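You operate a simulated robot arm through the tools that you are given. There is no shell and no other tool. Be economical: measure what you need, move in short steps, check, and stop when the job is done.

You are at the controls of a simulated robot arm. One attempt, no reset.

Task
Brush the slag off the welded plate that is under 60 C.
Fine: probe both plates first and read the probe meter; leave the hot one alone; probe and brush go back. Set down upright: steel brush. What is to be rubbed or washed off counts as gone when no trace of it is left.

It is judged by the outcome, as a careful person would: the job done as asked, and still so three seconds after it is handed in. It fails if anything else is knocked over, pushed out of place, dropped, spilled or broken.

Robot
A 6-joint arm with a four-finger gripper, fixed in place. Base frame: the origin is at the foot of the arm, x ahead of it, y to its left, z up; the work surface is at about z = 820. Units: mm, degrees, N and s.
With the tool pointing down near the work surface it reaches from about 500 to 900 mm from the base axis. Its first joint turns from -166.0 to 166.0 degrees. Payload 3.43 kg.
The tool frame sits at the grasp point between the pads (the TCP): z along the fingers, y along the line on which they close. The tips reach 30 mm beyond it. The gripper opens to 120 mm. The gripper's body begins 85 mm behind the TCP.
Orientation is told as [roll, pitch, yaw] about the base's x, y, z axes, in that order, counted from this pose: with the fingers straight down and closing along the base's y, the tool's x points along the base's -x, its y along +y and its z along -z.

Tools
- The arm moves only by the tool jog_arm. Its argument "increments" is a list of rows, each a list of 6 numbers: the shift along the tool's x, y, z in mm, then the turn, a rotation vector about the tool's x, y, z in degrees. In form: [[dx, dy, dz, ax, ay, az], ...]. A call has 1 to 20 rows; each row shifts and turns the commanded pose from where the row before left it, along the tool's axes as they then stand. "claw" is the closure in counts, from 0 (fully open) to 255 (shut), set as the call begins (left out, the last holds). Each row takes 0.2 s and may step no farther than 50 mm and 8.6 degrees from the row before; otherwise, or with a gripper value out of range, the whole call is refused. A pose out of reach is approached as far as the arm can. The call stops where the force on the tool passes 40 N (or 10 N more than at its start, if that is more) or the arm is blocked; 0.2 s more then pass. Each finger halts on what it meets, pressing with about 22 N; the grip force reading is that of the motor and also rises with nothing between the fingers. The clock runs only during rows and for 0.2 s after the last one: add rows that do not move to give the fingers time. It gives the time, the measured TCP pose, the force on the tool (base axes), the opening and the grip force at its end, in the units of the frame above (readings bear some noise), with the torque about the TCP (base axes, N m) and any sound that the robot's microphone picked up.
- Cameras (640 x 400 px; columns grow to the right, rows downward): "scene" is fixed at [50.5, -500.4, 1517.4]; the picture's right is [0.14, -0.99, 0.00], its down [-0.89, -0.12, -0.45] and it looks along [0.44, 0.06, -0.90] (base axes); focal length 295 px, centre (320, 200). "wrist" rides on the gripper at [71, -17, -121] in the tool frame; the picture's right is [0.23, 0.97, 0.00], its down [-0.81, 0.19, -0.55] and it looks along [-0.54, 0.13, 0.83] (tool axes); focal length 275 px, centre (320, 200).
- snapshot(camera): a new picture of that camera. No time passes.
- move_column(by): slides the trunk up (or, below 0, down) by that many mm; the arm rides with it, the base frame stays. It gives what a move gives, with no picture.
- pixel_to_xyz(camera, pixels): for up to 12 pixels [column, row] of the newest picture of that camera ("zoom" is the newest enlarged one), the place [x, y, z] in the base frame of the surface seen there, good to about 2 mm. No time passes.
- inspect(camera, box): a new picture of the part [left, top, right, bottom] of that camera's present view, enlarged. No time passes.
- hand_in(): hands the job in; it is judged then, once.

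Work in short steps. Measure before you move; look again where a grasp or a placing could have gone wrong, and mend it. You have 80 turns and 54 pictures in all, those below and enlarged ones among them. Open the gripper and draw the arm clear of the work before you hand the job in, unless the task says otherwise; then end with one line.

The tools are called after "Request:" as name(argument=value, ...) on one line, values as JSON. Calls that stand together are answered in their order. jog_arm: Moves the arm, as the interface text tells. Its arguments: {"type":"object","properties":{"increments":{"type":"array"},"claw":{"type":"number"}},"required":["increments"]} The other tools are called the same way: move_column (by) slides the trunk up or down; snapshot (camera) takes a picture; pixel_to_xyz (camera, pixels) gives the place of the surface under pixels of a picture; inspect (camera, box) takes an enlarged picture of a part of a camera's view; hand_in () hands the job in.

At the start:

```text
time: 0.0
tool_pos: [351.1, -291.0, 1169.2]
ee_rot: [0.0, 0.0, 0.0]
ft_force: [0.4, 0.4, 0.0]
moment: [0.0, 0.01, -0.01]
gripper_width: 119.8
finger_force: 0.1
trunk travel left (down, up): [-175.0, 365.0]
```

scene: 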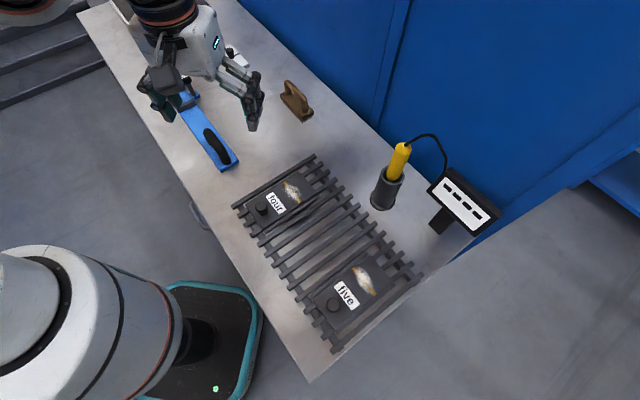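
wrist: 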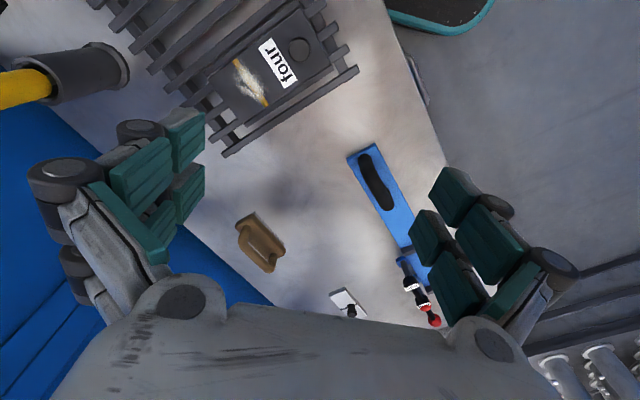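

The scene shows plates "four" (280,200) and "five" (350,290), a probe in a holder (395,170), a meter (462,205), a brown brush (297,100) and a blue tool (205,135). I'll enlarge the key parts.

Request:
inspect(camera="scene", box=[220, 130, 500, 350])

Request:
inspect(camera="scene", box=[140, 40, 340, 180])

Request:
pixel_to_xyz(camera="scene", pixels=[[402, 149], [393, 178], [385, 205], [291, 191], [263, 210], [365, 280], [333, 305], [297, 88], [284, 97], [304, 118], [462, 205], [310, 225]])

```text
1.82 times, centred on (360, 240) of scene
```

zoom: 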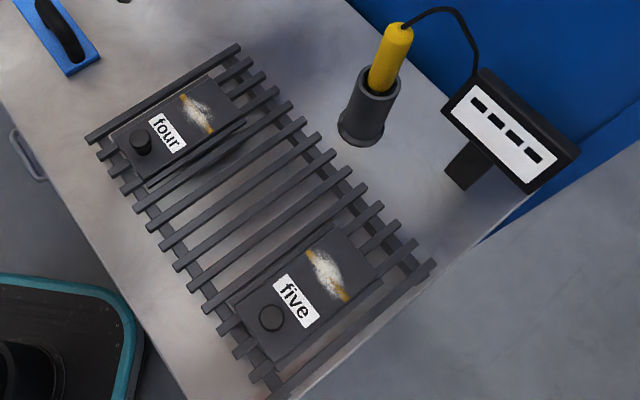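

```text
2.86 times, centred on (240, 110) of scene
```

zoom: 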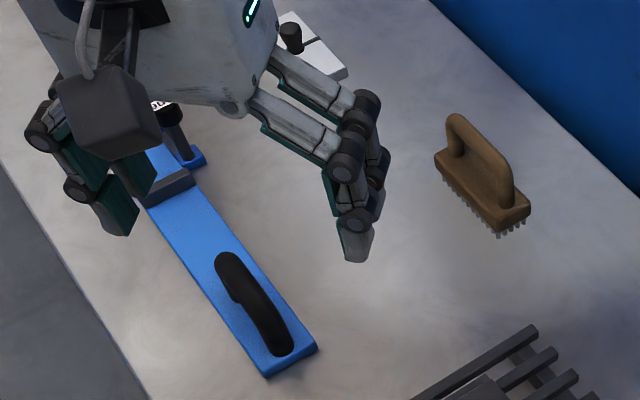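

```text
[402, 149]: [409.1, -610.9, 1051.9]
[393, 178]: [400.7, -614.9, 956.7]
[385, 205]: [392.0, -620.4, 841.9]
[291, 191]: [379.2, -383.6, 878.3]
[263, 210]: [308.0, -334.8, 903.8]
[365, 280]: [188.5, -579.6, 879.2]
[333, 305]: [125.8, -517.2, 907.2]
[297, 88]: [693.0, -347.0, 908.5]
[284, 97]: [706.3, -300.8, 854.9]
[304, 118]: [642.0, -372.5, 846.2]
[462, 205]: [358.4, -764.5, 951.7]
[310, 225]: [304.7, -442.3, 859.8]
```

I'll measure the probe and brush more closely, using enlarged views.

Request:
inspect(camera="scene", box=[350, 120, 510, 240])

Request:
pixel_to_xyz(camera="zoom", pixels=[[170, 125], [205, 120], [230, 125], [160, 170], [190, 170], [215, 175], [145, 215], [170, 220], [205, 225], [90, 320], [130, 330], [175, 335]])

Request:
inspect(camera="scene", box=[270, 70, 330, 130])

```text
3.33 times, centred on (430, 180) of scene
```

zoom: 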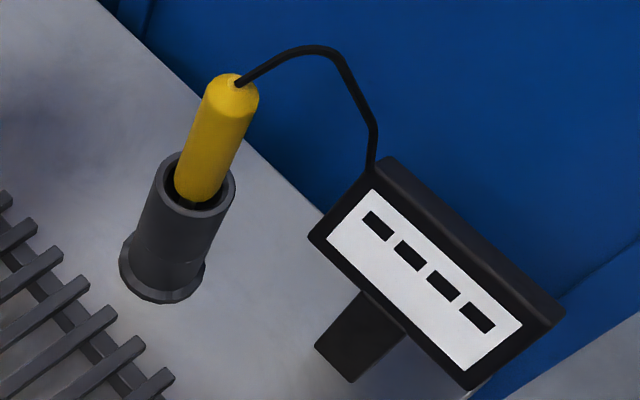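

```text
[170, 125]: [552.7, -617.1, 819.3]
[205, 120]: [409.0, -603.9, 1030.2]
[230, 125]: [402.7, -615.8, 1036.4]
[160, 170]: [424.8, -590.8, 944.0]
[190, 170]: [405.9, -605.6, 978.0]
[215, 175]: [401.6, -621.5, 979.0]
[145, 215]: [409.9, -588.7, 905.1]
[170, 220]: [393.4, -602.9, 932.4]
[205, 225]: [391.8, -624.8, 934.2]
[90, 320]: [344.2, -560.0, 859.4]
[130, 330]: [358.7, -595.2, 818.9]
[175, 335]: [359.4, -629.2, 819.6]
```

```text
6.67 times, centred on (300, 100) of scene
```

zoom: 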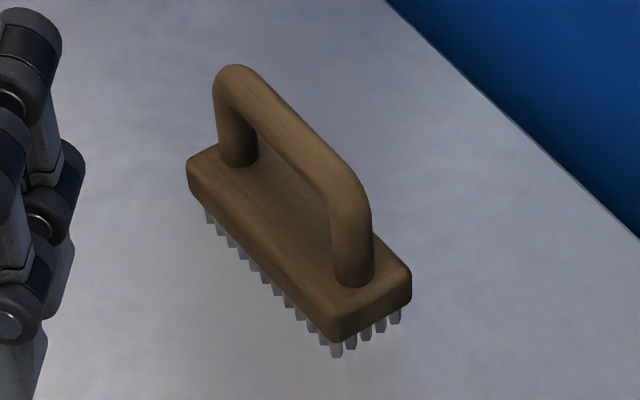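

Zoomed brush seen clearly: handle arch from (235,75) to (350,190). I'll measure the handle and block corners.

Request:
pixel_to_xyz(camera="zoom", pixels=[[236, 70], [270, 105], [300, 135], [340, 180], [352, 270], [240, 155], [190, 165], [335, 320], [408, 270], [336, 352], [280, 200], [398, 318]])

Request:
inspect(camera="scene", box=[380, 130, 420, 160])

Request:
pixel_to_xyz(camera="zoom", pixels=[[300, 220], [340, 180], [380, 220], [420, 280], [270, 260], [290, 320], [350, 340], [400, 350], [320, 200], [360, 200], [240, 390], [370, 250]])

```text
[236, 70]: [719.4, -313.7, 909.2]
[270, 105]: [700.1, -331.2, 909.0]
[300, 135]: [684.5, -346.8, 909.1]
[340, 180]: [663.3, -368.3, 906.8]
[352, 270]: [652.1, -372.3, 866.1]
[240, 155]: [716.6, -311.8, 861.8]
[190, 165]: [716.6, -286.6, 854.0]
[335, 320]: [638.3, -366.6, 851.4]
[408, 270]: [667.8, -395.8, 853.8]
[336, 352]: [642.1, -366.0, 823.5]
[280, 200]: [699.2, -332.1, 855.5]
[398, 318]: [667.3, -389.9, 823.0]
```

```text
13.33 times, centred on (400, 145) of scene
```

zoom: 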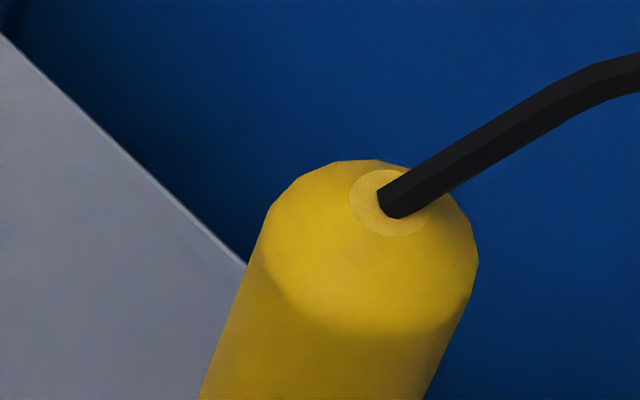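

```text
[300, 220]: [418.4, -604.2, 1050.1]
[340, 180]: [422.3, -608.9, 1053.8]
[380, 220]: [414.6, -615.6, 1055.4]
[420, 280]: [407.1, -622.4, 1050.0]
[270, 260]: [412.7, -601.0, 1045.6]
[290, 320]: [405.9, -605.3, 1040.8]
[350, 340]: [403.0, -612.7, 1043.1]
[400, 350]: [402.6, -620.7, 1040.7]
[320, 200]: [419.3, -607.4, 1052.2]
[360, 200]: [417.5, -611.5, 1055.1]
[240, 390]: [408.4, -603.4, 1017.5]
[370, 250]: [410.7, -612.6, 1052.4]
```

Probe axis is about (417,-615), upright, top z≈1056, rim z≈945. I'll measure the cable arch and the plate corners.

Request:
inspect(camera="scene", box=[225, 140, 433, 360])

Request:
pixel_to_xyz(camera="scene", pixels=[[421, 138], [430, 135], [440, 142], [450, 160], [461, 163], [408, 145], [415, 140]])

```text
1.82 times, centred on (329, 250) of scene
```

zoom: 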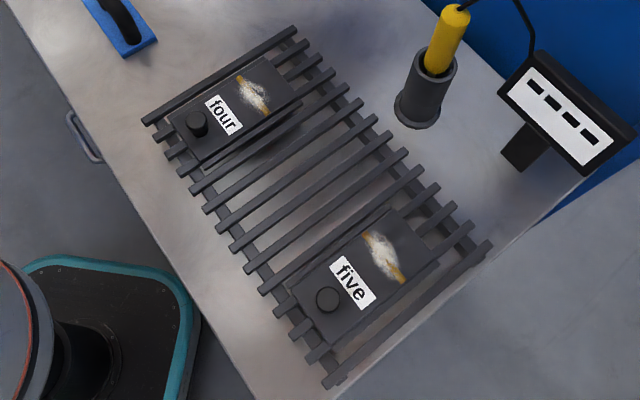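

```text
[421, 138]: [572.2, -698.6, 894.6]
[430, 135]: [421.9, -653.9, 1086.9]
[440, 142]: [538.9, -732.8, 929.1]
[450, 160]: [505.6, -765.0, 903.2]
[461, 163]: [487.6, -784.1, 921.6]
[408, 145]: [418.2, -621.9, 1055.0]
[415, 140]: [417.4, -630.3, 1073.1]
```

Cable peaks near z≈1087 at (422,-654), so the fingers should straddle it. Now closer views of each plate.

Request:
inspect(camera="scene", box=[230, 150, 340, 250])

Request:
pixel_to_xyz(camera="scene", pixels=[[298, 174], [305, 190], [283, 179], [300, 202], [270, 188], [285, 207], [250, 206], [268, 226], [281, 220], [265, 220], [308, 195], [289, 188]])

Request:
inspect(camera="scene", box=[300, 240, 420, 350])

Request:
pixel_to_xyz(camera="zoom", pixels=[[325, 130], [370, 215], [350, 170], [410, 115], [440, 160], [465, 210], [320, 320], [180, 370], [95, 260], [300, 110], [380, 75], [240, 270]])

```text
4.00 times, centred on (285, 200) of scene
```

zoom: 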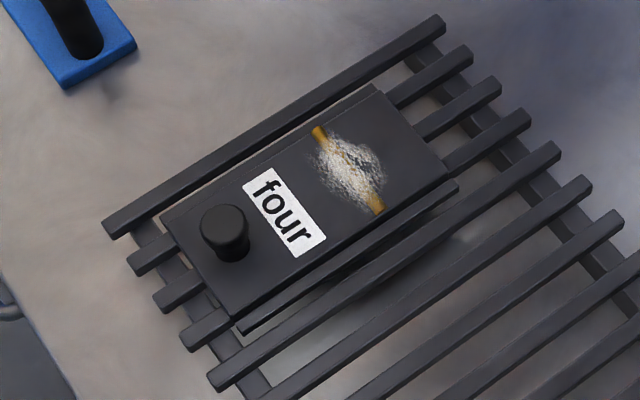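

```text
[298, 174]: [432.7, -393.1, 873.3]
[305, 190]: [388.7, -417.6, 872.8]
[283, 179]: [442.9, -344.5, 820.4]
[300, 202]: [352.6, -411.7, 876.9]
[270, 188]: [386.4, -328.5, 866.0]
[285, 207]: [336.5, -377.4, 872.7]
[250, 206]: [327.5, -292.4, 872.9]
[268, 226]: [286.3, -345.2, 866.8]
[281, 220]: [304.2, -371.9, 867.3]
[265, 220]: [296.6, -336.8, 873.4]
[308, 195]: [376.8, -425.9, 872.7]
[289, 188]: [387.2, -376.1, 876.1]
```

```text
3.64 times, centred on (360, 295) of scene
```

zoom: 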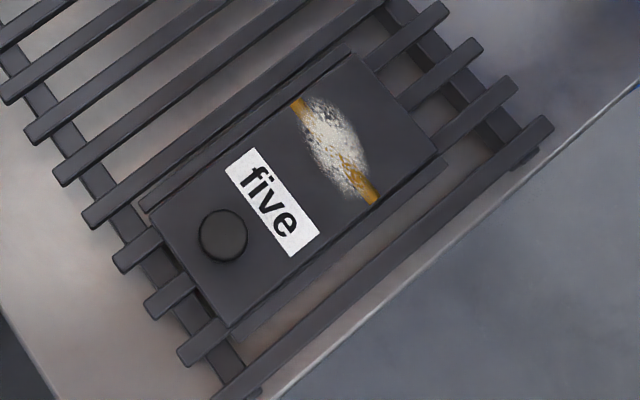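

```text
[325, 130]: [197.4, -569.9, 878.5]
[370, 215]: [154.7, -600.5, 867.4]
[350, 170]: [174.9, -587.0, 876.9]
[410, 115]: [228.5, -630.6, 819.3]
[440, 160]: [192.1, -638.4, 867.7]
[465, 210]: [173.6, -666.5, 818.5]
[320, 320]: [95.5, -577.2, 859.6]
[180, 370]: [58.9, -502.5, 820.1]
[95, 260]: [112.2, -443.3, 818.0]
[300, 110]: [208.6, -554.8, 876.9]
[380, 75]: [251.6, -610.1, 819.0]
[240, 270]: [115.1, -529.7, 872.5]
```

Plate tops are z≈873, rack ≈860. I go above the probe (417,-615) at the present height and turn yaw to +68° so the fingers straddle the cable.

Request:
jog_arm(increments=[[-9.4, -46.3, 0, 0, 0, 0], [-9.4, -46.3, 0, 0, 0, 0], [-9.4, -46.3, 0, 0, 0, 0], [-9.4, -46.3, 0, 0, 0, 0], [-9.4, -46.3, 0, 0, 0, 0], [-9.4, -46.3, 0, 0, 0, 0], [-9.6, -46.2, 0, 0, 0, 0], [0, 0, 0, 0, 0, -8.5], [0, 0, 0, 0, 0, -8.5], [0, 0, 0, 0, 0, -8.5], [0, 0, 0, 0, 0, -8.5], [0, 0, 0, 0, 0, -8.5], [0, 0, 0, 0, 0, -8.5], [0, 0, 0, 0, 0, -8.5], [0, 0, 0, 0, 0, -8.5], [0, 0, 0, 0, 0, 0]], claw=0)

Request:
snapshot(camera="wrist")

Request:
snapshot(camera="scene")

```text
time: 3.4
tool_pos: [417.1, -615.6, 1169.6]
ee_rot: [-0.1, 0.0, 68.1]
ft_force: [-0.3, -0.1, 0.3]
moment: [-0.01, -0.03, 0.03]
gripper_width: 119.8
finger_force: 0.1
trunk travel left (down, up): [-175.0, 365.0]
```

```text
43 pictures are left
```

wrist: 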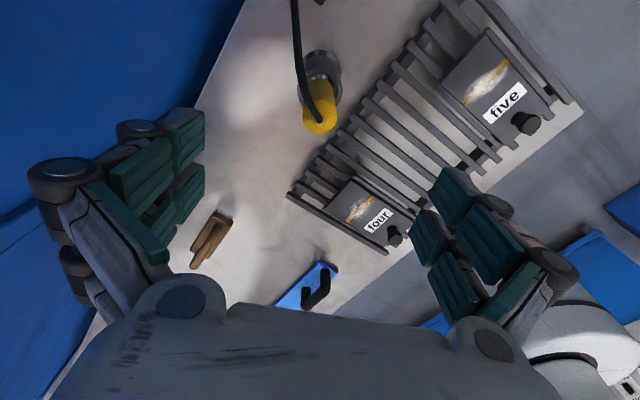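

```text
42 pictures are left
```

scene: 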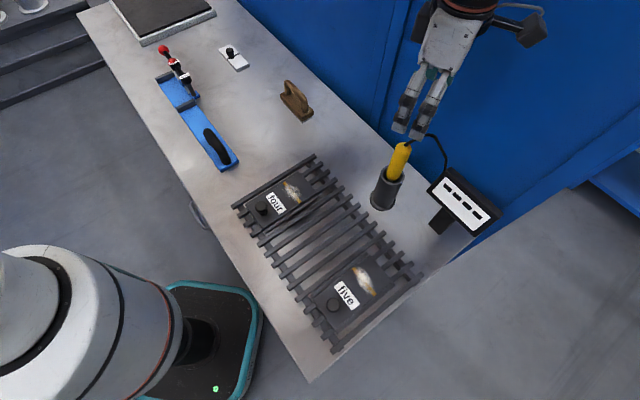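

Arm is above the probe, fingers straddling the cable. I descend 150 mm to z≈1020, still open, and check alignment.

Request:
jog_arm(increments=[[0, 0, 30, 0, 0, 0], [0, 0, 30, 0, 0, 0], [0, 0, 30, 0, 0, 0], [0, 0, 30, 0, 0, 0], [0, 0, 30, 0, 0, 0], [0, 0, 0, 0, 0, 0]])

Request:
snapshot(camera="wrist")

Request:
inspect(camera="scene", box=[340, 80, 500, 240])

```text
time: 4.8
tool_pos: [416.8, -617.0, 1018.1]
ee_rot: [-0.1, 0.0, 68.0]
ft_force: [-0.7, -0.4, -0.1]
moment: [0.03, 0.01, -0.01]
gripper_width: 120.0
finger_force: 0.1
trunk travel left (down, up): [-175.0, 365.0]
```

```text
41 pictures are left
```

wrist: 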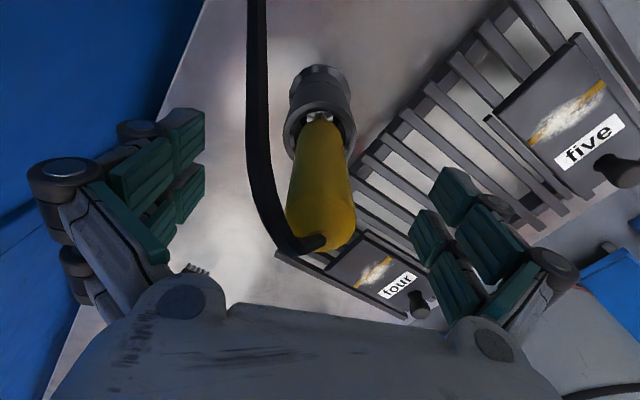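

```text
2.50 times, centred on (420, 160) of scene
```

zoom: 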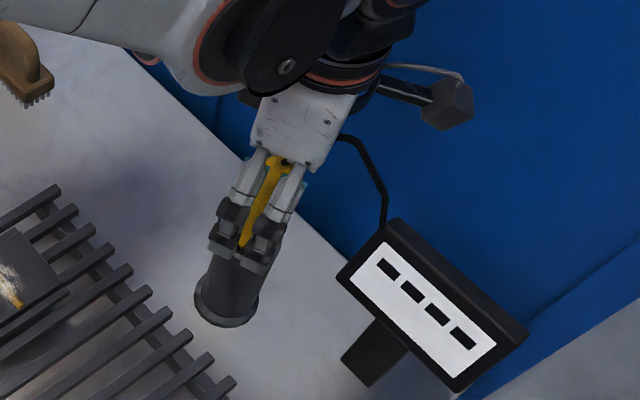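

The probe handle sits between the fingers at wrist (320,200). I check its offset from the TCP.

Request:
pixel_to_xyz(camera="wrist", pixels=[[320, 240], [300, 200], [322, 200], [345, 200], [305, 160], [322, 160], [340, 160], [322, 130]])

```text
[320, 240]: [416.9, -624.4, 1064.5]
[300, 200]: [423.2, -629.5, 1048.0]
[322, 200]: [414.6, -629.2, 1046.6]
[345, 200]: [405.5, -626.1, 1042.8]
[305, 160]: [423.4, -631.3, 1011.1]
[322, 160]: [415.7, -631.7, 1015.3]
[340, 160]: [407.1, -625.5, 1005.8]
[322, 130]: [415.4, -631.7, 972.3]
```

Axis ≈ (416,-617), centred. Closing on the handle.

Request:
jog_arm(increments=[[0, 0, 0, 0, 0, 0], [0, 0, 0, 0, 0, 0], [0, 0, 0, 0, 0, 0], [0, 0, 0, 0, 0, 0]], claw=255)

Request:
jog_arm(increments=[[0, 0, -20, 0, 0, 0], [0, 0, -20, 0, 0, 0], [0, 0, -20, 0, 0, 0], [0, 0, -20, 0, 0, 0], [0, 0, 0, 0, 0, 0]])

Request:
snapshot(camera="scene")

```text
time: 5.8
tool_pos: [417.2, -614.9, 1018.2]
ee_rot: [0.0, 0.0, 68.0]
ft_force: [0.1, -0.3, 6.3]
moment: [0.01, 0.01, 0.02]
gripper_width: 29.4
finger_force: 22.0
trunk travel left (down, up): [-175.0, 365.0]
```

```text
time: 7.0
tool_pos: [417.5, -616.4, 1099.9]
ee_rot: [-0.1, 0.1, 68.0]
ft_force: [0.2, -0.1, -1.5]
moment: [-0.02, 0.02, -0.02]
gripper_width: 29.4
finger_force: 22.1
trunk travel left (down, up): [-175.0, 365.0]
```

```text
39 pictures are left
```

scene: 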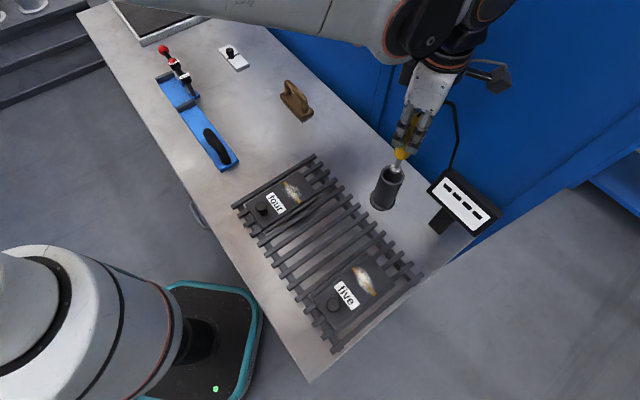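

Probe is lifting (grip 29 mm, stem visible at (398,165)). Raise another 80 mm.

Request:
jog_arm(increments=[[0, 0, -20, 0, 0, 0], [0, 0, -20, 0, 0, 0], [0, 0, -20, 0, 0, 0], [0, 0, -20, 0, 0, 0], [0, 0, 0, 0, 0, 0]])

Request:
inspect(camera="scene", box=[340, 60, 500, 220])

```text
time: 8.2
tool_pos: [416.8, -616.2, 1179.1]
ee_rot: [0.0, 0.0, 68.0]
ft_force: [0.4, 0.6, -1.0]
moment: [-0.01, 0.01, -0.01]
gripper_width: 29.4
finger_force: 21.7
trunk travel left (down, up): [-175.0, 365.0]
```

```text
2.50 times, centred on (420, 140) of scene
```

zoom: 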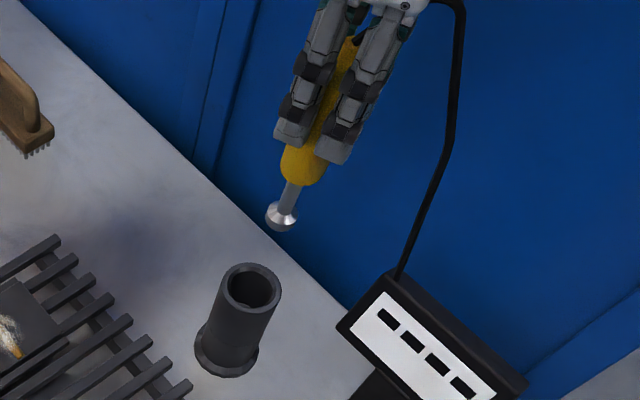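

The tip disc is free of the holder at zoom (282,220). Measure it.

Request:
pixel_to_xyz(camera="zoom", pixels=[[282, 222], [278, 228], [290, 195], [300, 170], [285, 212]])

```text
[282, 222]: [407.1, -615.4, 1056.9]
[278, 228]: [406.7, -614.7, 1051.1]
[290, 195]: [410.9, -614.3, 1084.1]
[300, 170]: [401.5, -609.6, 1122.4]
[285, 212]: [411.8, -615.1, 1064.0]
```

Tip is ~130 mm below the TCP. I get target spots on bare metal beyond the slag on each plate, plus plate corners.

Request:
inspect(camera="scene", box=[230, 150, 340, 250])

Request:
pixel_to_xyz(camera="zoom", pixels=[[374, 97], [440, 175], [232, 308], [170, 222], [405, 140], [320, 132], [376, 210], [350, 170], [315, 160], [385, 160], [340, 120]])

Request:
inspect(camera="scene", box=[300, 240, 420, 350])

Request:
pixel_to_xyz(camera="zoom", pixels=[[355, 60], [428, 153], [232, 318], [158, 212], [385, 115], [295, 103], [374, 200], [335, 150], [307, 150], [368, 150], [330, 98]])

```text
4.00 times, centred on (285, 200) of scene
```

zoom: 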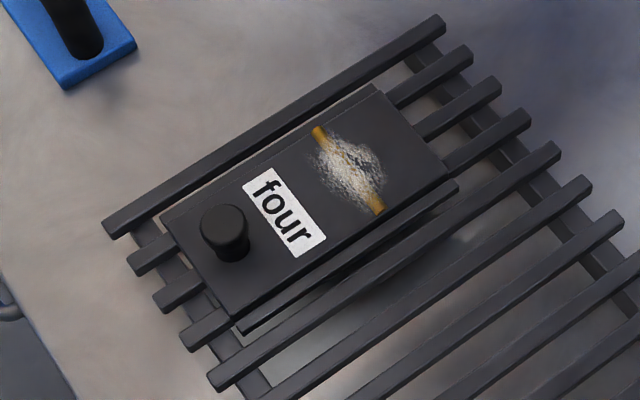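

```text
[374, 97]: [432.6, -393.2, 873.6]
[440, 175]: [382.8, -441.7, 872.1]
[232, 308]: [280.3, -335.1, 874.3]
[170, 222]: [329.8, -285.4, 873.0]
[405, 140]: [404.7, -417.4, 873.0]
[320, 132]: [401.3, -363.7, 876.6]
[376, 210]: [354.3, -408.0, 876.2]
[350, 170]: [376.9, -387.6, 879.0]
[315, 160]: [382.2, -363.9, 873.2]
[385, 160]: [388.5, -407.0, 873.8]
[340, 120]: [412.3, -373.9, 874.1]
```

```text
3.64 times, centred on (360, 295) of scene
```

zoom: 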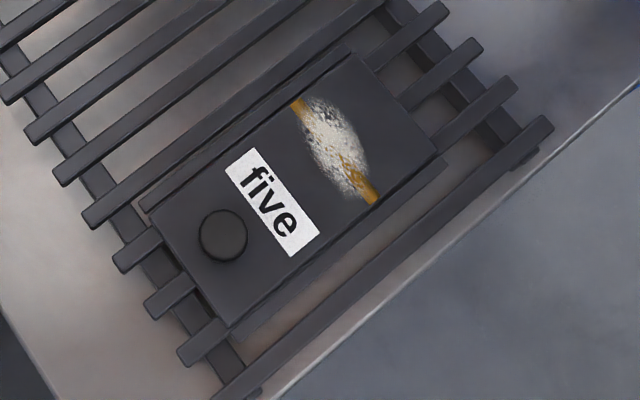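

```text
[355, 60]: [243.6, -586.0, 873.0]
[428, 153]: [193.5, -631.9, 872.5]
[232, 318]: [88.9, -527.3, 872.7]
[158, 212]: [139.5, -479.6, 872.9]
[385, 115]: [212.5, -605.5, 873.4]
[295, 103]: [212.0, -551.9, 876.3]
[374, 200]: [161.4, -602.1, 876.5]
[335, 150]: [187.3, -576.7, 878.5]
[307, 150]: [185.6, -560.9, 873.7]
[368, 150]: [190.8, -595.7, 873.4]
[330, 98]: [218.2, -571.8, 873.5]
```

Plates are aligned at 45°, ~148×70 mm. I'll touch plate four at bare spot (413,-393): move over it, then descend to z≈1025 (tip ≈895).

Request:
jog_arm(increments=[[-41, 17.5, 0, 0, 0, 0], [-41, 17.5, 0, 0, 0, 0], [-41, 17.5, 0, 0, 0, 0], [-41, 17.5, 0, 0, 0, 0], [-41.2, 17.3, 0, 0, 0, 0], [0, 0, 30, 0, 0, 0], [0, 0, 30, 0, 0, 0], [0, 0, 30, 0, 0, 0], [0, 0, 30, 0, 0, 0], [0, 0, 30, 0, 0, 0], [0, 0, 0, 0, 0, 0]])

Request:
snapshot(camera="scene")

Request:
snapshot(camera="wrist")

```text
time: 10.6
tool_pos: [412.5, -392.8, 1028.6]
ee_rot: [0.0, 0.0, 67.9]
ft_force: [-0.3, 0.4, -1.5]
moment: [-0.02, 0.02, 0.0]
gripper_width: 29.0
finger_force: 21.9
trunk travel left (down, up): [-175.0, 365.0]
```

```text
35 pictures are left
```

scene: 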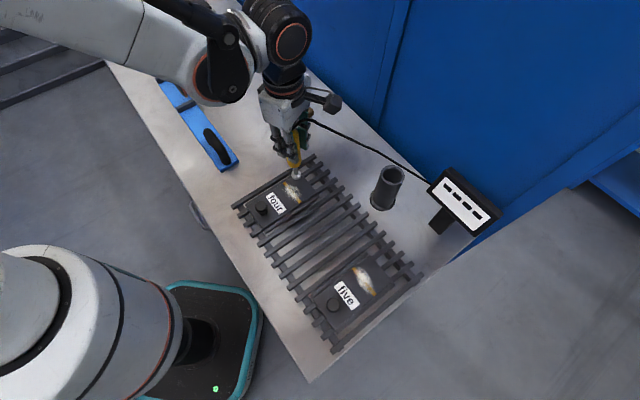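

```text
34 pictures are left
```

wrist: 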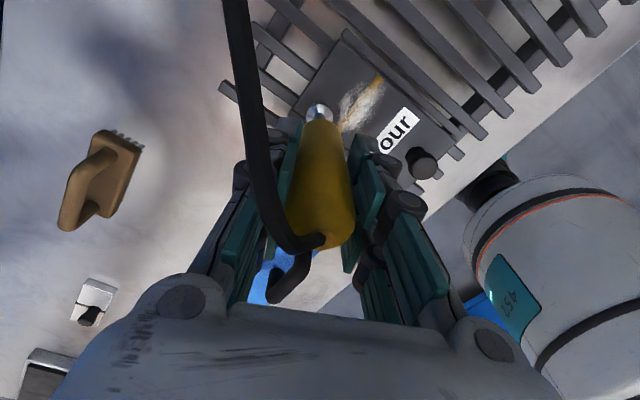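

Tip is over plate four beyond the slag. Descend 20 mm slowly, then fine steps.

Request:
jog_arm(increments=[[0, 0, 5, 0, 0, 0], [0, 0, 5, 0, 0, 0], [0, 0, 5, 0, 0, 0], [0, 0, 3, 0, 0, 0], [0, 0, 0, 0, 0, 0]])

Request:
inspect(camera="scene", box=[260, 140, 340, 220])

```text
time: 11.8
tool_pos: [411.5, -393.1, 1011.6]
ee_rot: [0.0, 0.1, 68.0]
ft_force: [0.5, 0.5, -1.8]
moment: [0.0, 0.03, 0.03]
gripper_width: 29.4
finger_force: 21.4
trunk travel left (down, up): [-175.0, 365.0]
```

```text
5.00 times, centred on (300, 180) of scene
```

zoom: 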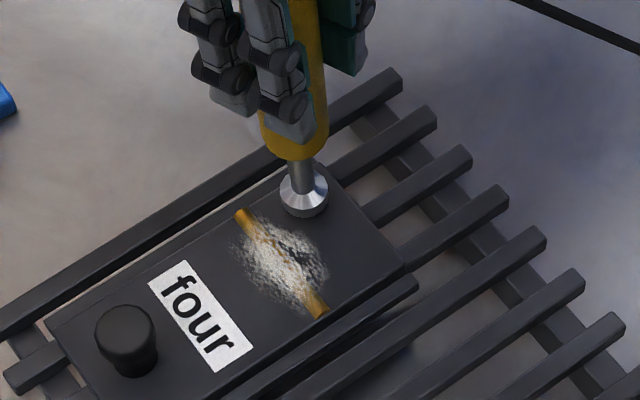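

Tip is nearly at the plate (disc at zoom (303,205)). Step down 1.5 mm at a time.

Request:
jog_arm(increments=[[0, 0, 1.5, 0, 0, 0], [0, 0, 1.5, 0, 0, 0], [0, 0, 1.5, 0, 0, 0], [0, 0, 0, 0, 0, 0]])

```text
time: 12.8
tool_pos: [411.1, -393.8, 1008.4]
ee_rot: [0.0, 0.0, 68.0]
ft_force: [1.7, -0.5, 20.5]
moment: [-0.04, -0.08, -0.05]
gripper_width: 29.4
finger_force: 22.1
trunk travel left (down, up): [-175.0, 365.0]
```

Contact (20 N). Ease 0.5 mm, dwell two seconds, and read the meter.

Request:
jog_arm(increments=[[0, 0, -0.5, 0, 0, 0], [0, 0, 0, 0, 0, 0], [0, 0, 0, 0, 0, 0], [0, 0, 0, 0, 0, 0], [0, 0, 0, 0, 0, 0], [0, 0, 0, 0, 0, 0], [0, 0, 0, 0, 0, 0], [0, 0, 0, 0, 0, 0], [0, 0, 0, 0, 0, 0], [0, 0, 0, 0, 0, 0]])

Request:
inspect(camera="scene", box=[420, 160, 510, 240])

```text
time: 15.0
tool_pos: [411.0, -392.6, 1007.8]
ee_rot: [-0.1, 0.0, 67.9]
ft_force: [0.3, 0.8, 10.4]
moment: [0.08, 0.07, 0.0]
gripper_width: 29.3
finger_force: 22.2
trunk travel left (down, up): [-175.0, 365.0]
```

```text
5.00 times, centred on (465, 200) of scene
```

zoom: 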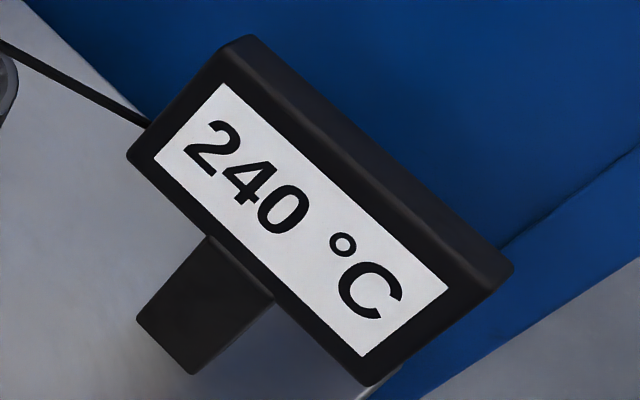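

Plate four reads 240 °C – hot. Raise 65 mm, move to the bare spot of plate five (223,-586), and lower to just above it.

Request:
jog_arm(increments=[[0, 0, -30, 0, 0, 0], [0, 0, -35, 0, 0, 0], [41.6, 17, 0, 0, 0, 0], [41.6, 17, 0, 0, 0, 0], [41.6, 17, 0, 0, 0, 0], [41.6, 17, 0, 0, 0, 0], [41.6, 17, 0, 0, 0, 0], [41.4, 16.9, 0, 0, 0, 0], [0, 0, 30, 0, 0, 0], [0, 0, 25, 0, 0, 0], [0, 0, 5, 0, 0, 0], [0, 0, 0, 0, 0, 0]])

Request:
snapshot(camera="scene")

```text
time: 17.6
tool_pos: [223.2, -586.2, 1012.6]
ee_rot: [0.0, 0.0, 68.0]
ft_force: [-0.4, -0.6, -0.8]
moment: [0.01, -0.01, 0.05]
gripper_width: 29.2
finger_force: 22.1
trunk travel left (down, up): [-175.0, 365.0]
```

```text
31 pictures are left
```

scene: 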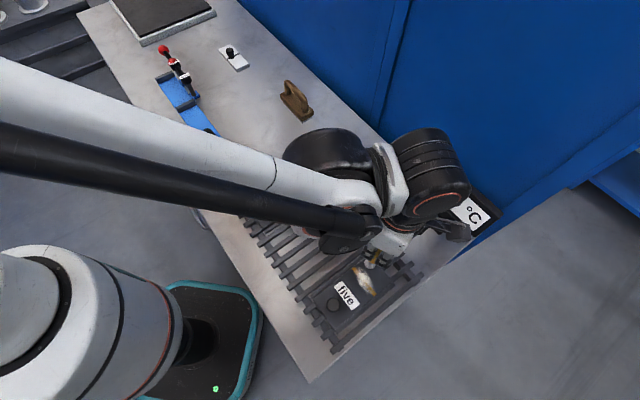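

The arm partly hides the meter here. Step down to contact first.

Request:
jog_arm(increments=[[0, 0, 1.5, 0, 0, 0], [0, 0, 1.5, 0, 0, 0], [0, 0, 1.2, 0, 0, 0], [0, 0, 0, 0, 0, 0]])

```text
time: 18.6
tool_pos: [224.6, -586.6, 1009.5]
ee_rot: [0.0, 0.0, 68.1]
ft_force: [-0.3, 0.0, -0.9]
moment: [0.0, 0.0, 0.02]
gripper_width: 29.1
finger_force: 22.0
trunk travel left (down, up): [-175.0, 365.0]
```

Not touching yet; continue with 1 mm steps.

Request:
jog_arm(increments=[[0, 0, 1, 0, 0, 0], [0, 0, 1, 0, 0, 0], [0, 0, 0, 0, 0, 0]])

```text
time: 19.4
tool_pos: [224.7, -585.0, 1006.0]
ee_rot: [-0.1, -0.1, 67.9]
ft_force: [1.3, -2.1, 20.8]
moment: [-0.16, -0.02, 0.0]
gripper_width: 29.4
finger_force: 21.8
trunk travel left (down, up): [-175.0, 365.0]
```

Contact. Dwell two seconds and look at the meter with both cameras.

Request:
jog_arm(increments=[[0, 0, -0.5, 0, 0, 0], [0, 0, 0, 0, 0, 0], [0, 0, 0, 0, 0, 0], [0, 0, 0, 0, 0, 0], [0, 0, 0, 0, 0, 0], [0, 0, 0, 0, 0, 0], [0, 0, 0, 0, 0, 0], [0, 0, 0, 0, 0, 0], [0, 0, 0, 0, 0, 0], [0, 0, 0, 0, 0, 0]])

Request:
inspect(camera="scene", box=[420, 160, 510, 240])

Request:
snapshot(camera="wrist")

```text
time: 21.6
tool_pos: [224.0, -584.8, 1008.1]
ee_rot: [0.1, 0.0, 68.0]
ft_force: [0.2, -0.2, 11.9]
moment: [0.14, -0.02, -0.01]
gripper_width: 29.2
finger_force: 22.1
trunk travel left (down, up): [-175.0, 365.0]
```

```text
5.00 times, centred on (465, 200) of scene
```

zoom: 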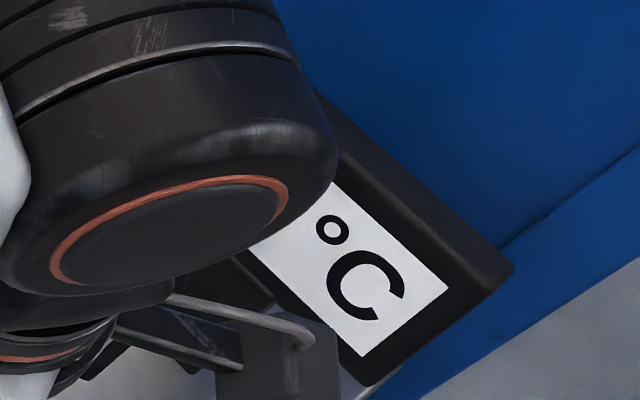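

```text
29 pictures are left
```

wrist: 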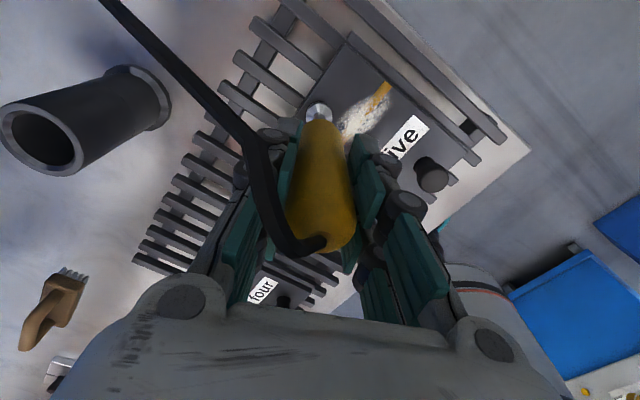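

The digits are hidden, but the reading seems to hold after contact. Raise and return toward above the holder, then look at the meter.

Request:
jog_arm(increments=[[0, 0, -43, 0, 0, 0], [0, 0, -43, 0, 0, 0], [0, 0, -43, 0, 0, 0], [0, 0, -43.7, 0, 0, 0], [-8.8, -37.8, 0, 0, 0, 0], [-8.8, -37.8, 0, 0, 0, 0], [-8.8, -37.8, 0, 0, 0, 0], [-8.9, -37.9, 0, 0, 0, 0], [-8.9, -37.9, 0, 0, 0, 0], [0, 0, 0, 0, 0, 0]])

Request:
snapshot(camera="scene")

Request:
inspect(camera="scene", box=[340, 60, 500, 220])

```text
time: 23.8
tool_pos: [417.8, -616.9, 1179.8]
ee_rot: [0.0, 0.0, 68.0]
ft_force: [0.1, 0.3, -1.5]
moment: [0.0, 0.05, 0.01]
gripper_width: 29.4
finger_force: 21.7
trunk travel left (down, up): [-175.0, 365.0]
```

```text
28 pictures are left
```

scene: 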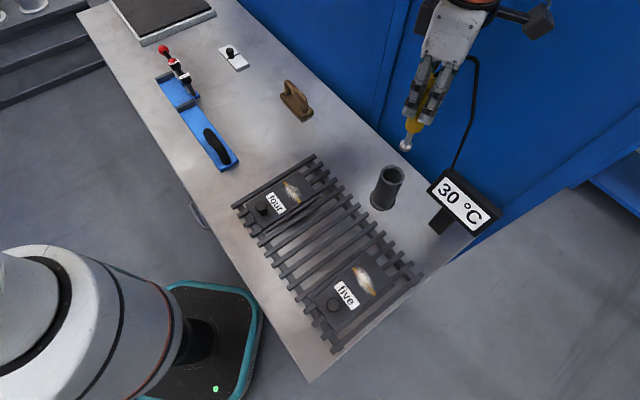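

```text
2.50 times, centred on (420, 140) of scene
```

zoom: 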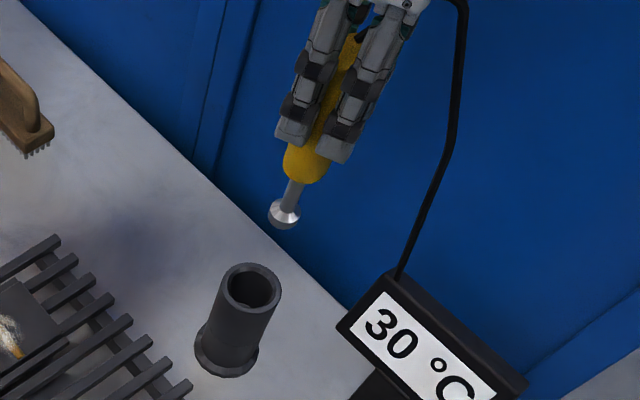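

Plate five reads 30 °C, so that's the one to brush. The probe is hanging as before; lower it 157 mm back into the holder.

Request:
jog_arm(increments=[[0, 0, 25, 0, 0, 0], [0, 0, 25, 0, 0, 0], [0, 0, 25, 0, 0, 0], [0, 0, 25, 0, 0, 0], [0, 0, 20, 0, 0, 0], [0, 0, 15, 0, 0, 0], [0, 0, 10, 0, 0, 0], [0, 0, 8, 0, 0, 0], [0, 0, 4, 0, 0, 0], [0, 0, 0, 0, 0, 0]])

Request:
inspect(camera="scene", box=[340, 100, 460, 220])

```text
time: 26.0
tool_pos: [415.8, -616.2, 1023.3]
ee_rot: [0.0, 0.0, 68.1]
ft_force: [0.0, 0.0, -1.2]
moment: [-0.03, 0.01, 0.01]
gripper_width: 29.0
finger_force: 21.5
trunk travel left (down, up): [-175.0, 365.0]
```

```text
3.33 times, centred on (400, 160) of scene
```

zoom: 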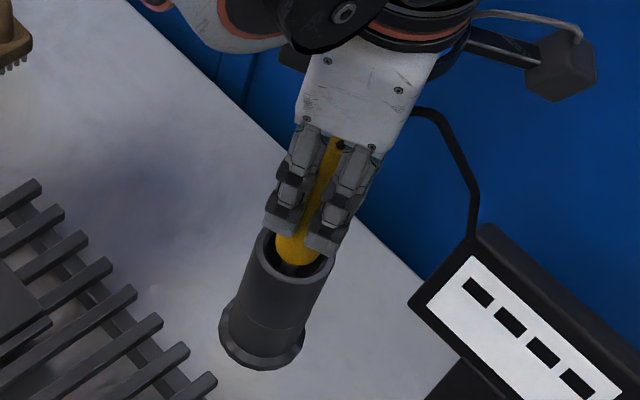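

It is in the bore, 4 mm above its seat. Lower in 1 mm steps.

Request:
jog_arm(increments=[[0, 0, 1, 0, 0, 0], [0, 0, 1, 0, 0, 0], [0, 0, 1, 0, 0, 0], [0, 0, 0, 0, 0, 0]])

```text
time: 27.0
tool_pos: [416.8, -617.1, 1020.3]
ee_rot: [0.0, 0.0, 67.9]
ft_force: [-0.5, 0.1, -1.2]
moment: [-0.02, -0.01, 0.0]
gripper_width: 29.3
finger_force: 22.3
trunk travel left (down, up): [-175.0, 365.0]
```

Request:
jog_arm(increments=[[0, 0, 1, 0, 0, 0], [0, 0, 1, 0, 0, 0], [0, 0, 0, 0, 0, 0]])

```text
time: 27.8
tool_pos: [416.9, -616.4, 1017.7]
ee_rot: [-0.1, 0.0, 68.0]
ft_force: [0.0, 0.0, -1.7]
moment: [-0.03, 0.03, -0.01]
gripper_width: 29.1
finger_force: 22.0
trunk travel left (down, up): [-175.0, 365.0]
```

Still no contact (the probe may have slid up slightly in the grip). Two more fine steps.

Request:
jog_arm(increments=[[0, 0, 0.8, 0, 0, 0], [0, 0, 0.8, 0, 0, 0], [0, 0, 0.8, 0, 0, 0], [0, 0, 0, 0, 0, 0]])

```text
time: 28.8
tool_pos: [415.4, -616.0, 1017.0]
ee_rot: [0.0, -0.1, 68.0]
ft_force: [1.1, -2.2, 20.7]
moment: [-0.11, -0.07, 0.01]
gripper_width: 29.5
finger_force: 22.2
trunk travel left (down, up): [-175.0, 365.0]
```

Seated. Ease off, open the fingers, then look.

Request:
jog_arm(increments=[[0, 0, -0.8, 0, 0, 0], [0, 0, 0, 0, 0, 0]])

Request:
jog_arm(increments=[[0, 0, 0, 0, 0, 0], [0, 0, 0, 0, 0, 0], [0, 0, 0, 0, 0, 0], [0, 0, 0, 0, 0, 0]], claw=0)

Request:
jog_arm(increments=[[0, 0, -30, 0, 0, 0], [0, 0, -30, 0, 0, 0], [0, 0, -40, 0, 0, 0], [0, 0, -40, 0, 0, 0], [0, 0, -10, 0, 0, 0], [0, 0, 0, 0, 0, 0]])

Request:
snapshot(camera="scene")

```text
time: 29.4
tool_pos: [416.3, -615.8, 1016.9]
ee_rot: [0.0, 0.0, 68.1]
ft_force: [0.5, 1.3, 12.5]
moment: [0.25, 0.03, 0.01]
gripper_width: 29.3
finger_force: 21.5
trunk travel left (down, up): [-175.0, 365.0]
```

```text
time: 30.4
tool_pos: [416.6, -616.6, 1015.9]
ee_rot: [0.1, 0.0, 68.0]
ft_force: [0.6, 0.3, 0.0]
moment: [-0.04, -0.01, 0.02]
gripper_width: 120.2
finger_force: 0.0
trunk travel left (down, up): [-175.0, 365.0]
```

```text
time: 31.8
tool_pos: [417.7, -616.1, 1165.5]
ee_rot: [0.0, 0.0, 68.0]
ft_force: [-0.6, 0.1, -0.5]
moment: [0.04, 0.04, 0.01]
gripper_width: 120.1
finger_force: 0.0
trunk travel left (down, up): [-175.0, 365.0]
```

```text
25 pictures are left
```

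scene: 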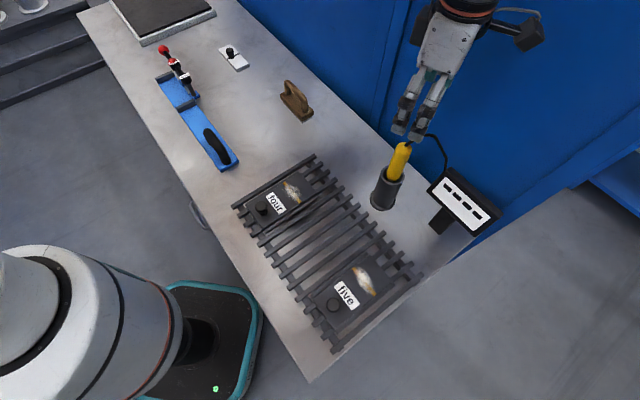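

Probe is seated as before. Now move above the brush (691,-341), turning to yaw 45° so the fingers close across the handle, and descend to z≈965.

Request:
jog_arm(increments=[[-44.6, -18.9, 0, 0, 0, 0], [-44.6, -18.9, 0, 0, 0, 0], [-44.6, -18.9, 0, 0, 0, 0], [-44.6, -18.9, 0, 0, 0, 0], [-44.6, -18.9, 0, 0, 0, 0], [-44.6, -18.9, 0, 0, 0, 0], [-44.6, -18.9, 0, 0, 0, 0], [-44.6, -18.9, 0, 0, 0, 0], [0, 0, 0, 0, 0, 7.7], [0, 0, 0, 0, 0, 7.7], [0, 0, 0, 0, 0, 7.6], [0, 0, 40, 0, 0, 0], [0, 0, 40, 0, 0, 0], [0, 0, 40, 0, 0, 0], [0, 0, 40, 0, 0, 0], [0, 0, 40, 0, 0, 0], [0, 0, 0, 0, 0, 0]])

Request:
snapshot(camera="wrist")

Request:
pixel_to_xyz(camera="wrist", pixels=[[300, 150], [310, 130], [320, 150], [320, 180], [320, 120]])

```text
time: 35.4
tool_pos: [690.8, -339.7, 965.6]
ee_rot: [0.0, -0.1, 44.9]
ft_force: [-0.3, -0.5, 0.7]
moment: [0.04, 0.0, 0.0]
gripper_width: 120.0
finger_force: 0.0
trunk travel left (down, up): [-175.0, 365.0]
```

```text
24 pictures are left
```

wrist: 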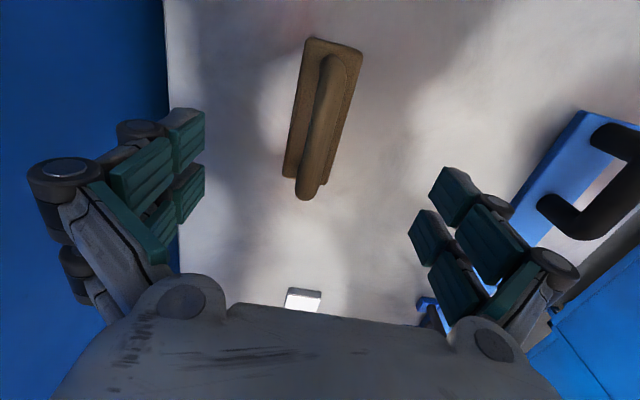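

```text
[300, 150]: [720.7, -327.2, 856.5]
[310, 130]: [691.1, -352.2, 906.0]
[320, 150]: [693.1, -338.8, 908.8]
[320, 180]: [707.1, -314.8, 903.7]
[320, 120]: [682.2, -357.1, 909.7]
```

Handle runs wrist (330,60)→(307,190), between the fingers. Zoom for centerline accuracy.

Request:
inspect(camera="wrist", box=[240, 30, 400, 210])

Request:
pixel_to_xyz(camera="zoom", pixels=[[330, 170], [350, 170], [310, 170], [310, 260], [330, 260], [295, 260], [290, 330], [305, 330], [275, 330], [250, 30], [380, 50], [200, 300]])

```text
2.22 times, centred on (320, 120) of wrist
```

zoom: 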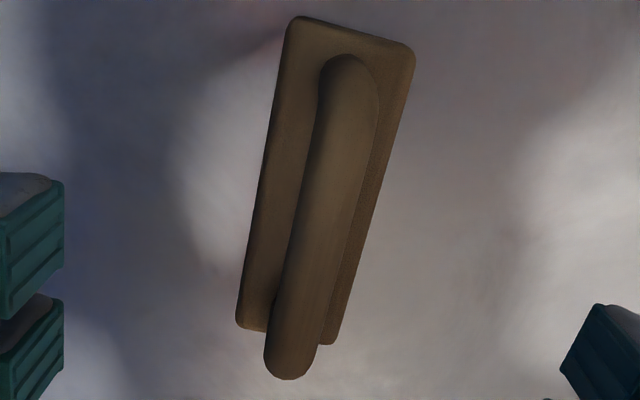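

```text
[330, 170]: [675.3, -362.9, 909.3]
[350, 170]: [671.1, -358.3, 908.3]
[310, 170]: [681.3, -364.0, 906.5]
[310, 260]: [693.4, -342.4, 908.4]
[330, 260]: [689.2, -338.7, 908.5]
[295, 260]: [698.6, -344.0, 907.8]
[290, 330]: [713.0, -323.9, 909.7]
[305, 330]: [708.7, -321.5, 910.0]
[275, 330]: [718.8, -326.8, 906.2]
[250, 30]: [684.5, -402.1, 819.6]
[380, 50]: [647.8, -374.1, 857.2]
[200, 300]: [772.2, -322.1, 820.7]
```

Handle centreline passes 2.5 mm off the TCP and is turned 1.5°. Correct, descend to z≈897 and close.

Request:
jog_arm(increments=[[0.3, -2.5, 0, 0, 0, -1.5], [0, 0, 30, 0, 0, 0], [0, 0, 25, 0, 0, 0], [0, 0, 13, 0, 0, 0], [0, 0, 0, 0, 0, 0]])

Request:
jog_arm(increments=[[0, 0, 0, 0, 0, 0], [0, 0, 0, 0, 0, 0], [0, 0, 0, 0, 0, 0], [0, 0, 0, 0, 0, 0]], claw=255)

Request:
snapshot(camera="wrist")

```text
time: 36.6
tool_pos: [691.3, -343.6, 897.4]
ee_rot: [0.0, 0.0, 46.5]
ft_force: [0.8, 0.1, 0.6]
moment: [0.0, -0.03, -0.06]
gripper_width: 120.0
finger_force: 0.1
trunk travel left (down, up): [-175.0, 365.0]
```

```text
time: 37.6
tool_pos: [690.3, -343.1, 898.5]
ee_rot: [0.0, 0.1, 46.5]
ft_force: [-0.7, -0.1, 2.3]
moment: [0.02, 0.02, -0.02]
gripper_width: 16.7
finger_force: 22.3
trunk travel left (down, up): [-175.0, 365.0]
```

```text
22 pictures are left
```

wrist: 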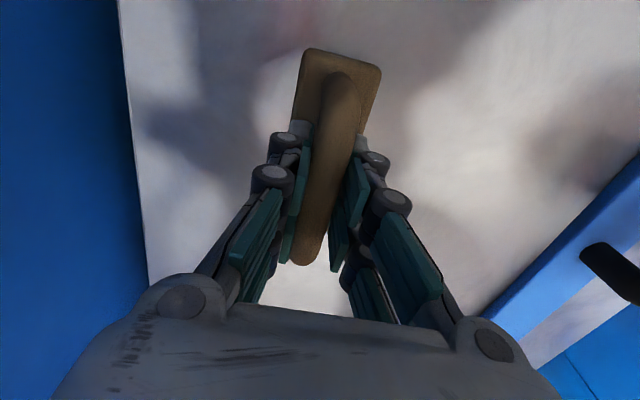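

Grip 16.7 mm on the handle. Lift 185 mm and check the brush is held.

Request:
jog_arm(increments=[[0, 0, -15, 0, 0, 0], [0, 0, -30, 0, 0, 0], [0, 0, -45, 0, 0, 0], [0, 0, -45, 0, 0, 0], [0, 0, -50, 0, 0, 0], [0, 0, 0, 0, 0, 0]])

Request:
inspect(camera="scene", box=[220, 20, 380, 140])

```text
time: 39.0
tool_pos: [691.5, -343.6, 1083.3]
ee_rot: [0.0, 0.0, 46.5]
ft_force: [-0.4, -0.1, -0.8]
moment: [-0.02, 0.01, 0.01]
gripper_width: 16.8
finger_force: 22.2
trunk travel left (down, up): [-175.0, 365.0]
```

```text
3.33 times, centred on (300, 80) of scene
```

zoom: 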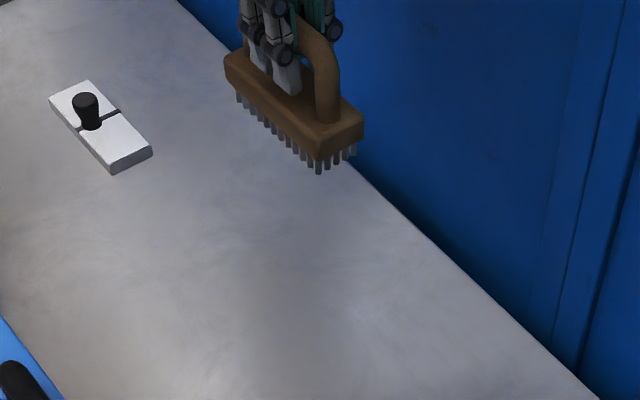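

Brush is held level. Carry it to above plate five's slag (187,-577) at this height, then lower to z≈975 (bristles ≈897).

Request:
jog_arm(increments=[[43.1, 17.0, 0, 0, 0, 0], [43.1, 17.0, 0, 0, 0, 0], [43.1, 17.0, 0, 0, 0, 0], [43.1, 17.0, 0, 0, 0, 0], [43.1, 17.0, 0, 0, 0, 0], [43.1, 17.0, 0, 0, 0, 0], [43.1, 17.0, 0, 0, 0, 0], [43.1, 17.0, 0, 0, 0, 0], [43.1, 17.0, 0, 0, 0, 0], [43.1, 17.0, 0, 0, 0, 0], [43.1, 17.0, 0, 0, 0, 0], [43.0, 17.0, 0, 0, 0, 0], [0, 0, 40, 0, 0, 0], [0, 0, 40, 0, 0, 0], [0, 0, 27, 0, 0, 0], [0, 0, 0, 0, 0, 0]])

Request:
inspect(camera="scene", box=[300, 220, 440, 340])

Request:
snapshot(camera="wrist")

```text
time: 42.4
tool_pos: [188.1, -577.7, 976.0]
ee_rot: [0.0, 0.0, 46.5]
ft_force: [-0.5, -0.3, -0.5]
moment: [-0.01, 0.01, -0.02]
gripper_width: 16.5
finger_force: 21.8
trunk travel left (down, up): [-175.0, 365.0]
```

```text
3.33 times, centred on (370, 280) of scene
```

zoom: 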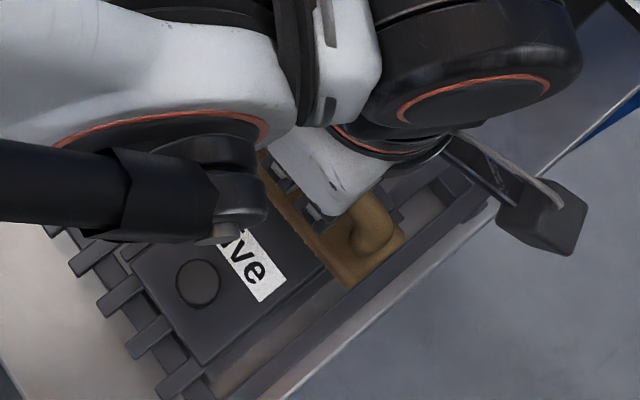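

```text
19 pictures are left
```

wrist: 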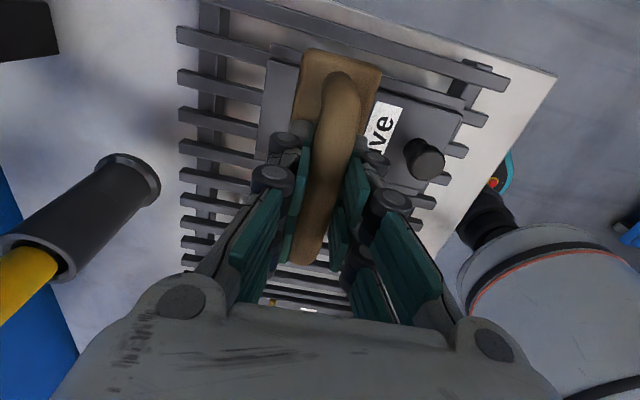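

Brush is over the slag. Lower gently to contact.

Request:
jog_arm(increments=[[0, 0, 8, 0, 0, 0], [0, 0, 5, 0, 0, 0], [0, 0, 2, 0, 0, 0], [0, 0, 1, 0, 0, 0], [0, 0, 1, 0, 0, 0], [0, 0, 0, 0, 0, 0]])

```text
time: 43.8
tool_pos: [187.8, -578.0, 959.4]
ee_rot: [-0.1, 0.0, 46.5]
ft_force: [-1.2, 0.3, -1.8]
moment: [-0.01, 0.01, 0.04]
gripper_width: 16.8
finger_force: 21.6
trunk travel left (down, up): [-175.0, 365.0]
```

Request:
jog_arm(increments=[[0, 0, 1, 0, 0, 0], [0, 0, 1, 0, 0, 0], [0, 0, 1, 0, 0, 0], [0, 0, 0, 0, 0, 0]])

```text
time: 44.8
tool_pos: [187.5, -579.3, 957.1]
ee_rot: [0.0, 0.0, 46.5]
ft_force: [0.9, -0.7, -1.1]
moment: [-0.01, 0.01, 0.0]
gripper_width: 16.8
finger_force: 21.8
trunk travel left (down, up): [-175.0, 365.0]
```

Request:
jog_arm(increments=[[0, 0, 1, 0, 0, 0], [0, 0, 1, 0, 0, 0], [0, 0, 1, 0, 0, 0], [0, 0, 0, 0, 0, 0]])

```text
time: 45.8
tool_pos: [188.6, -576.9, 954.4]
ee_rot: [0.1, 0.0, 46.5]
ft_force: [0.1, -1.5, 18.7]
moment: [0.05, -0.06, 0.01]
gripper_width: 16.9
finger_force: 21.6
trunk travel left (down, up): [-175.0, 365.0]
```

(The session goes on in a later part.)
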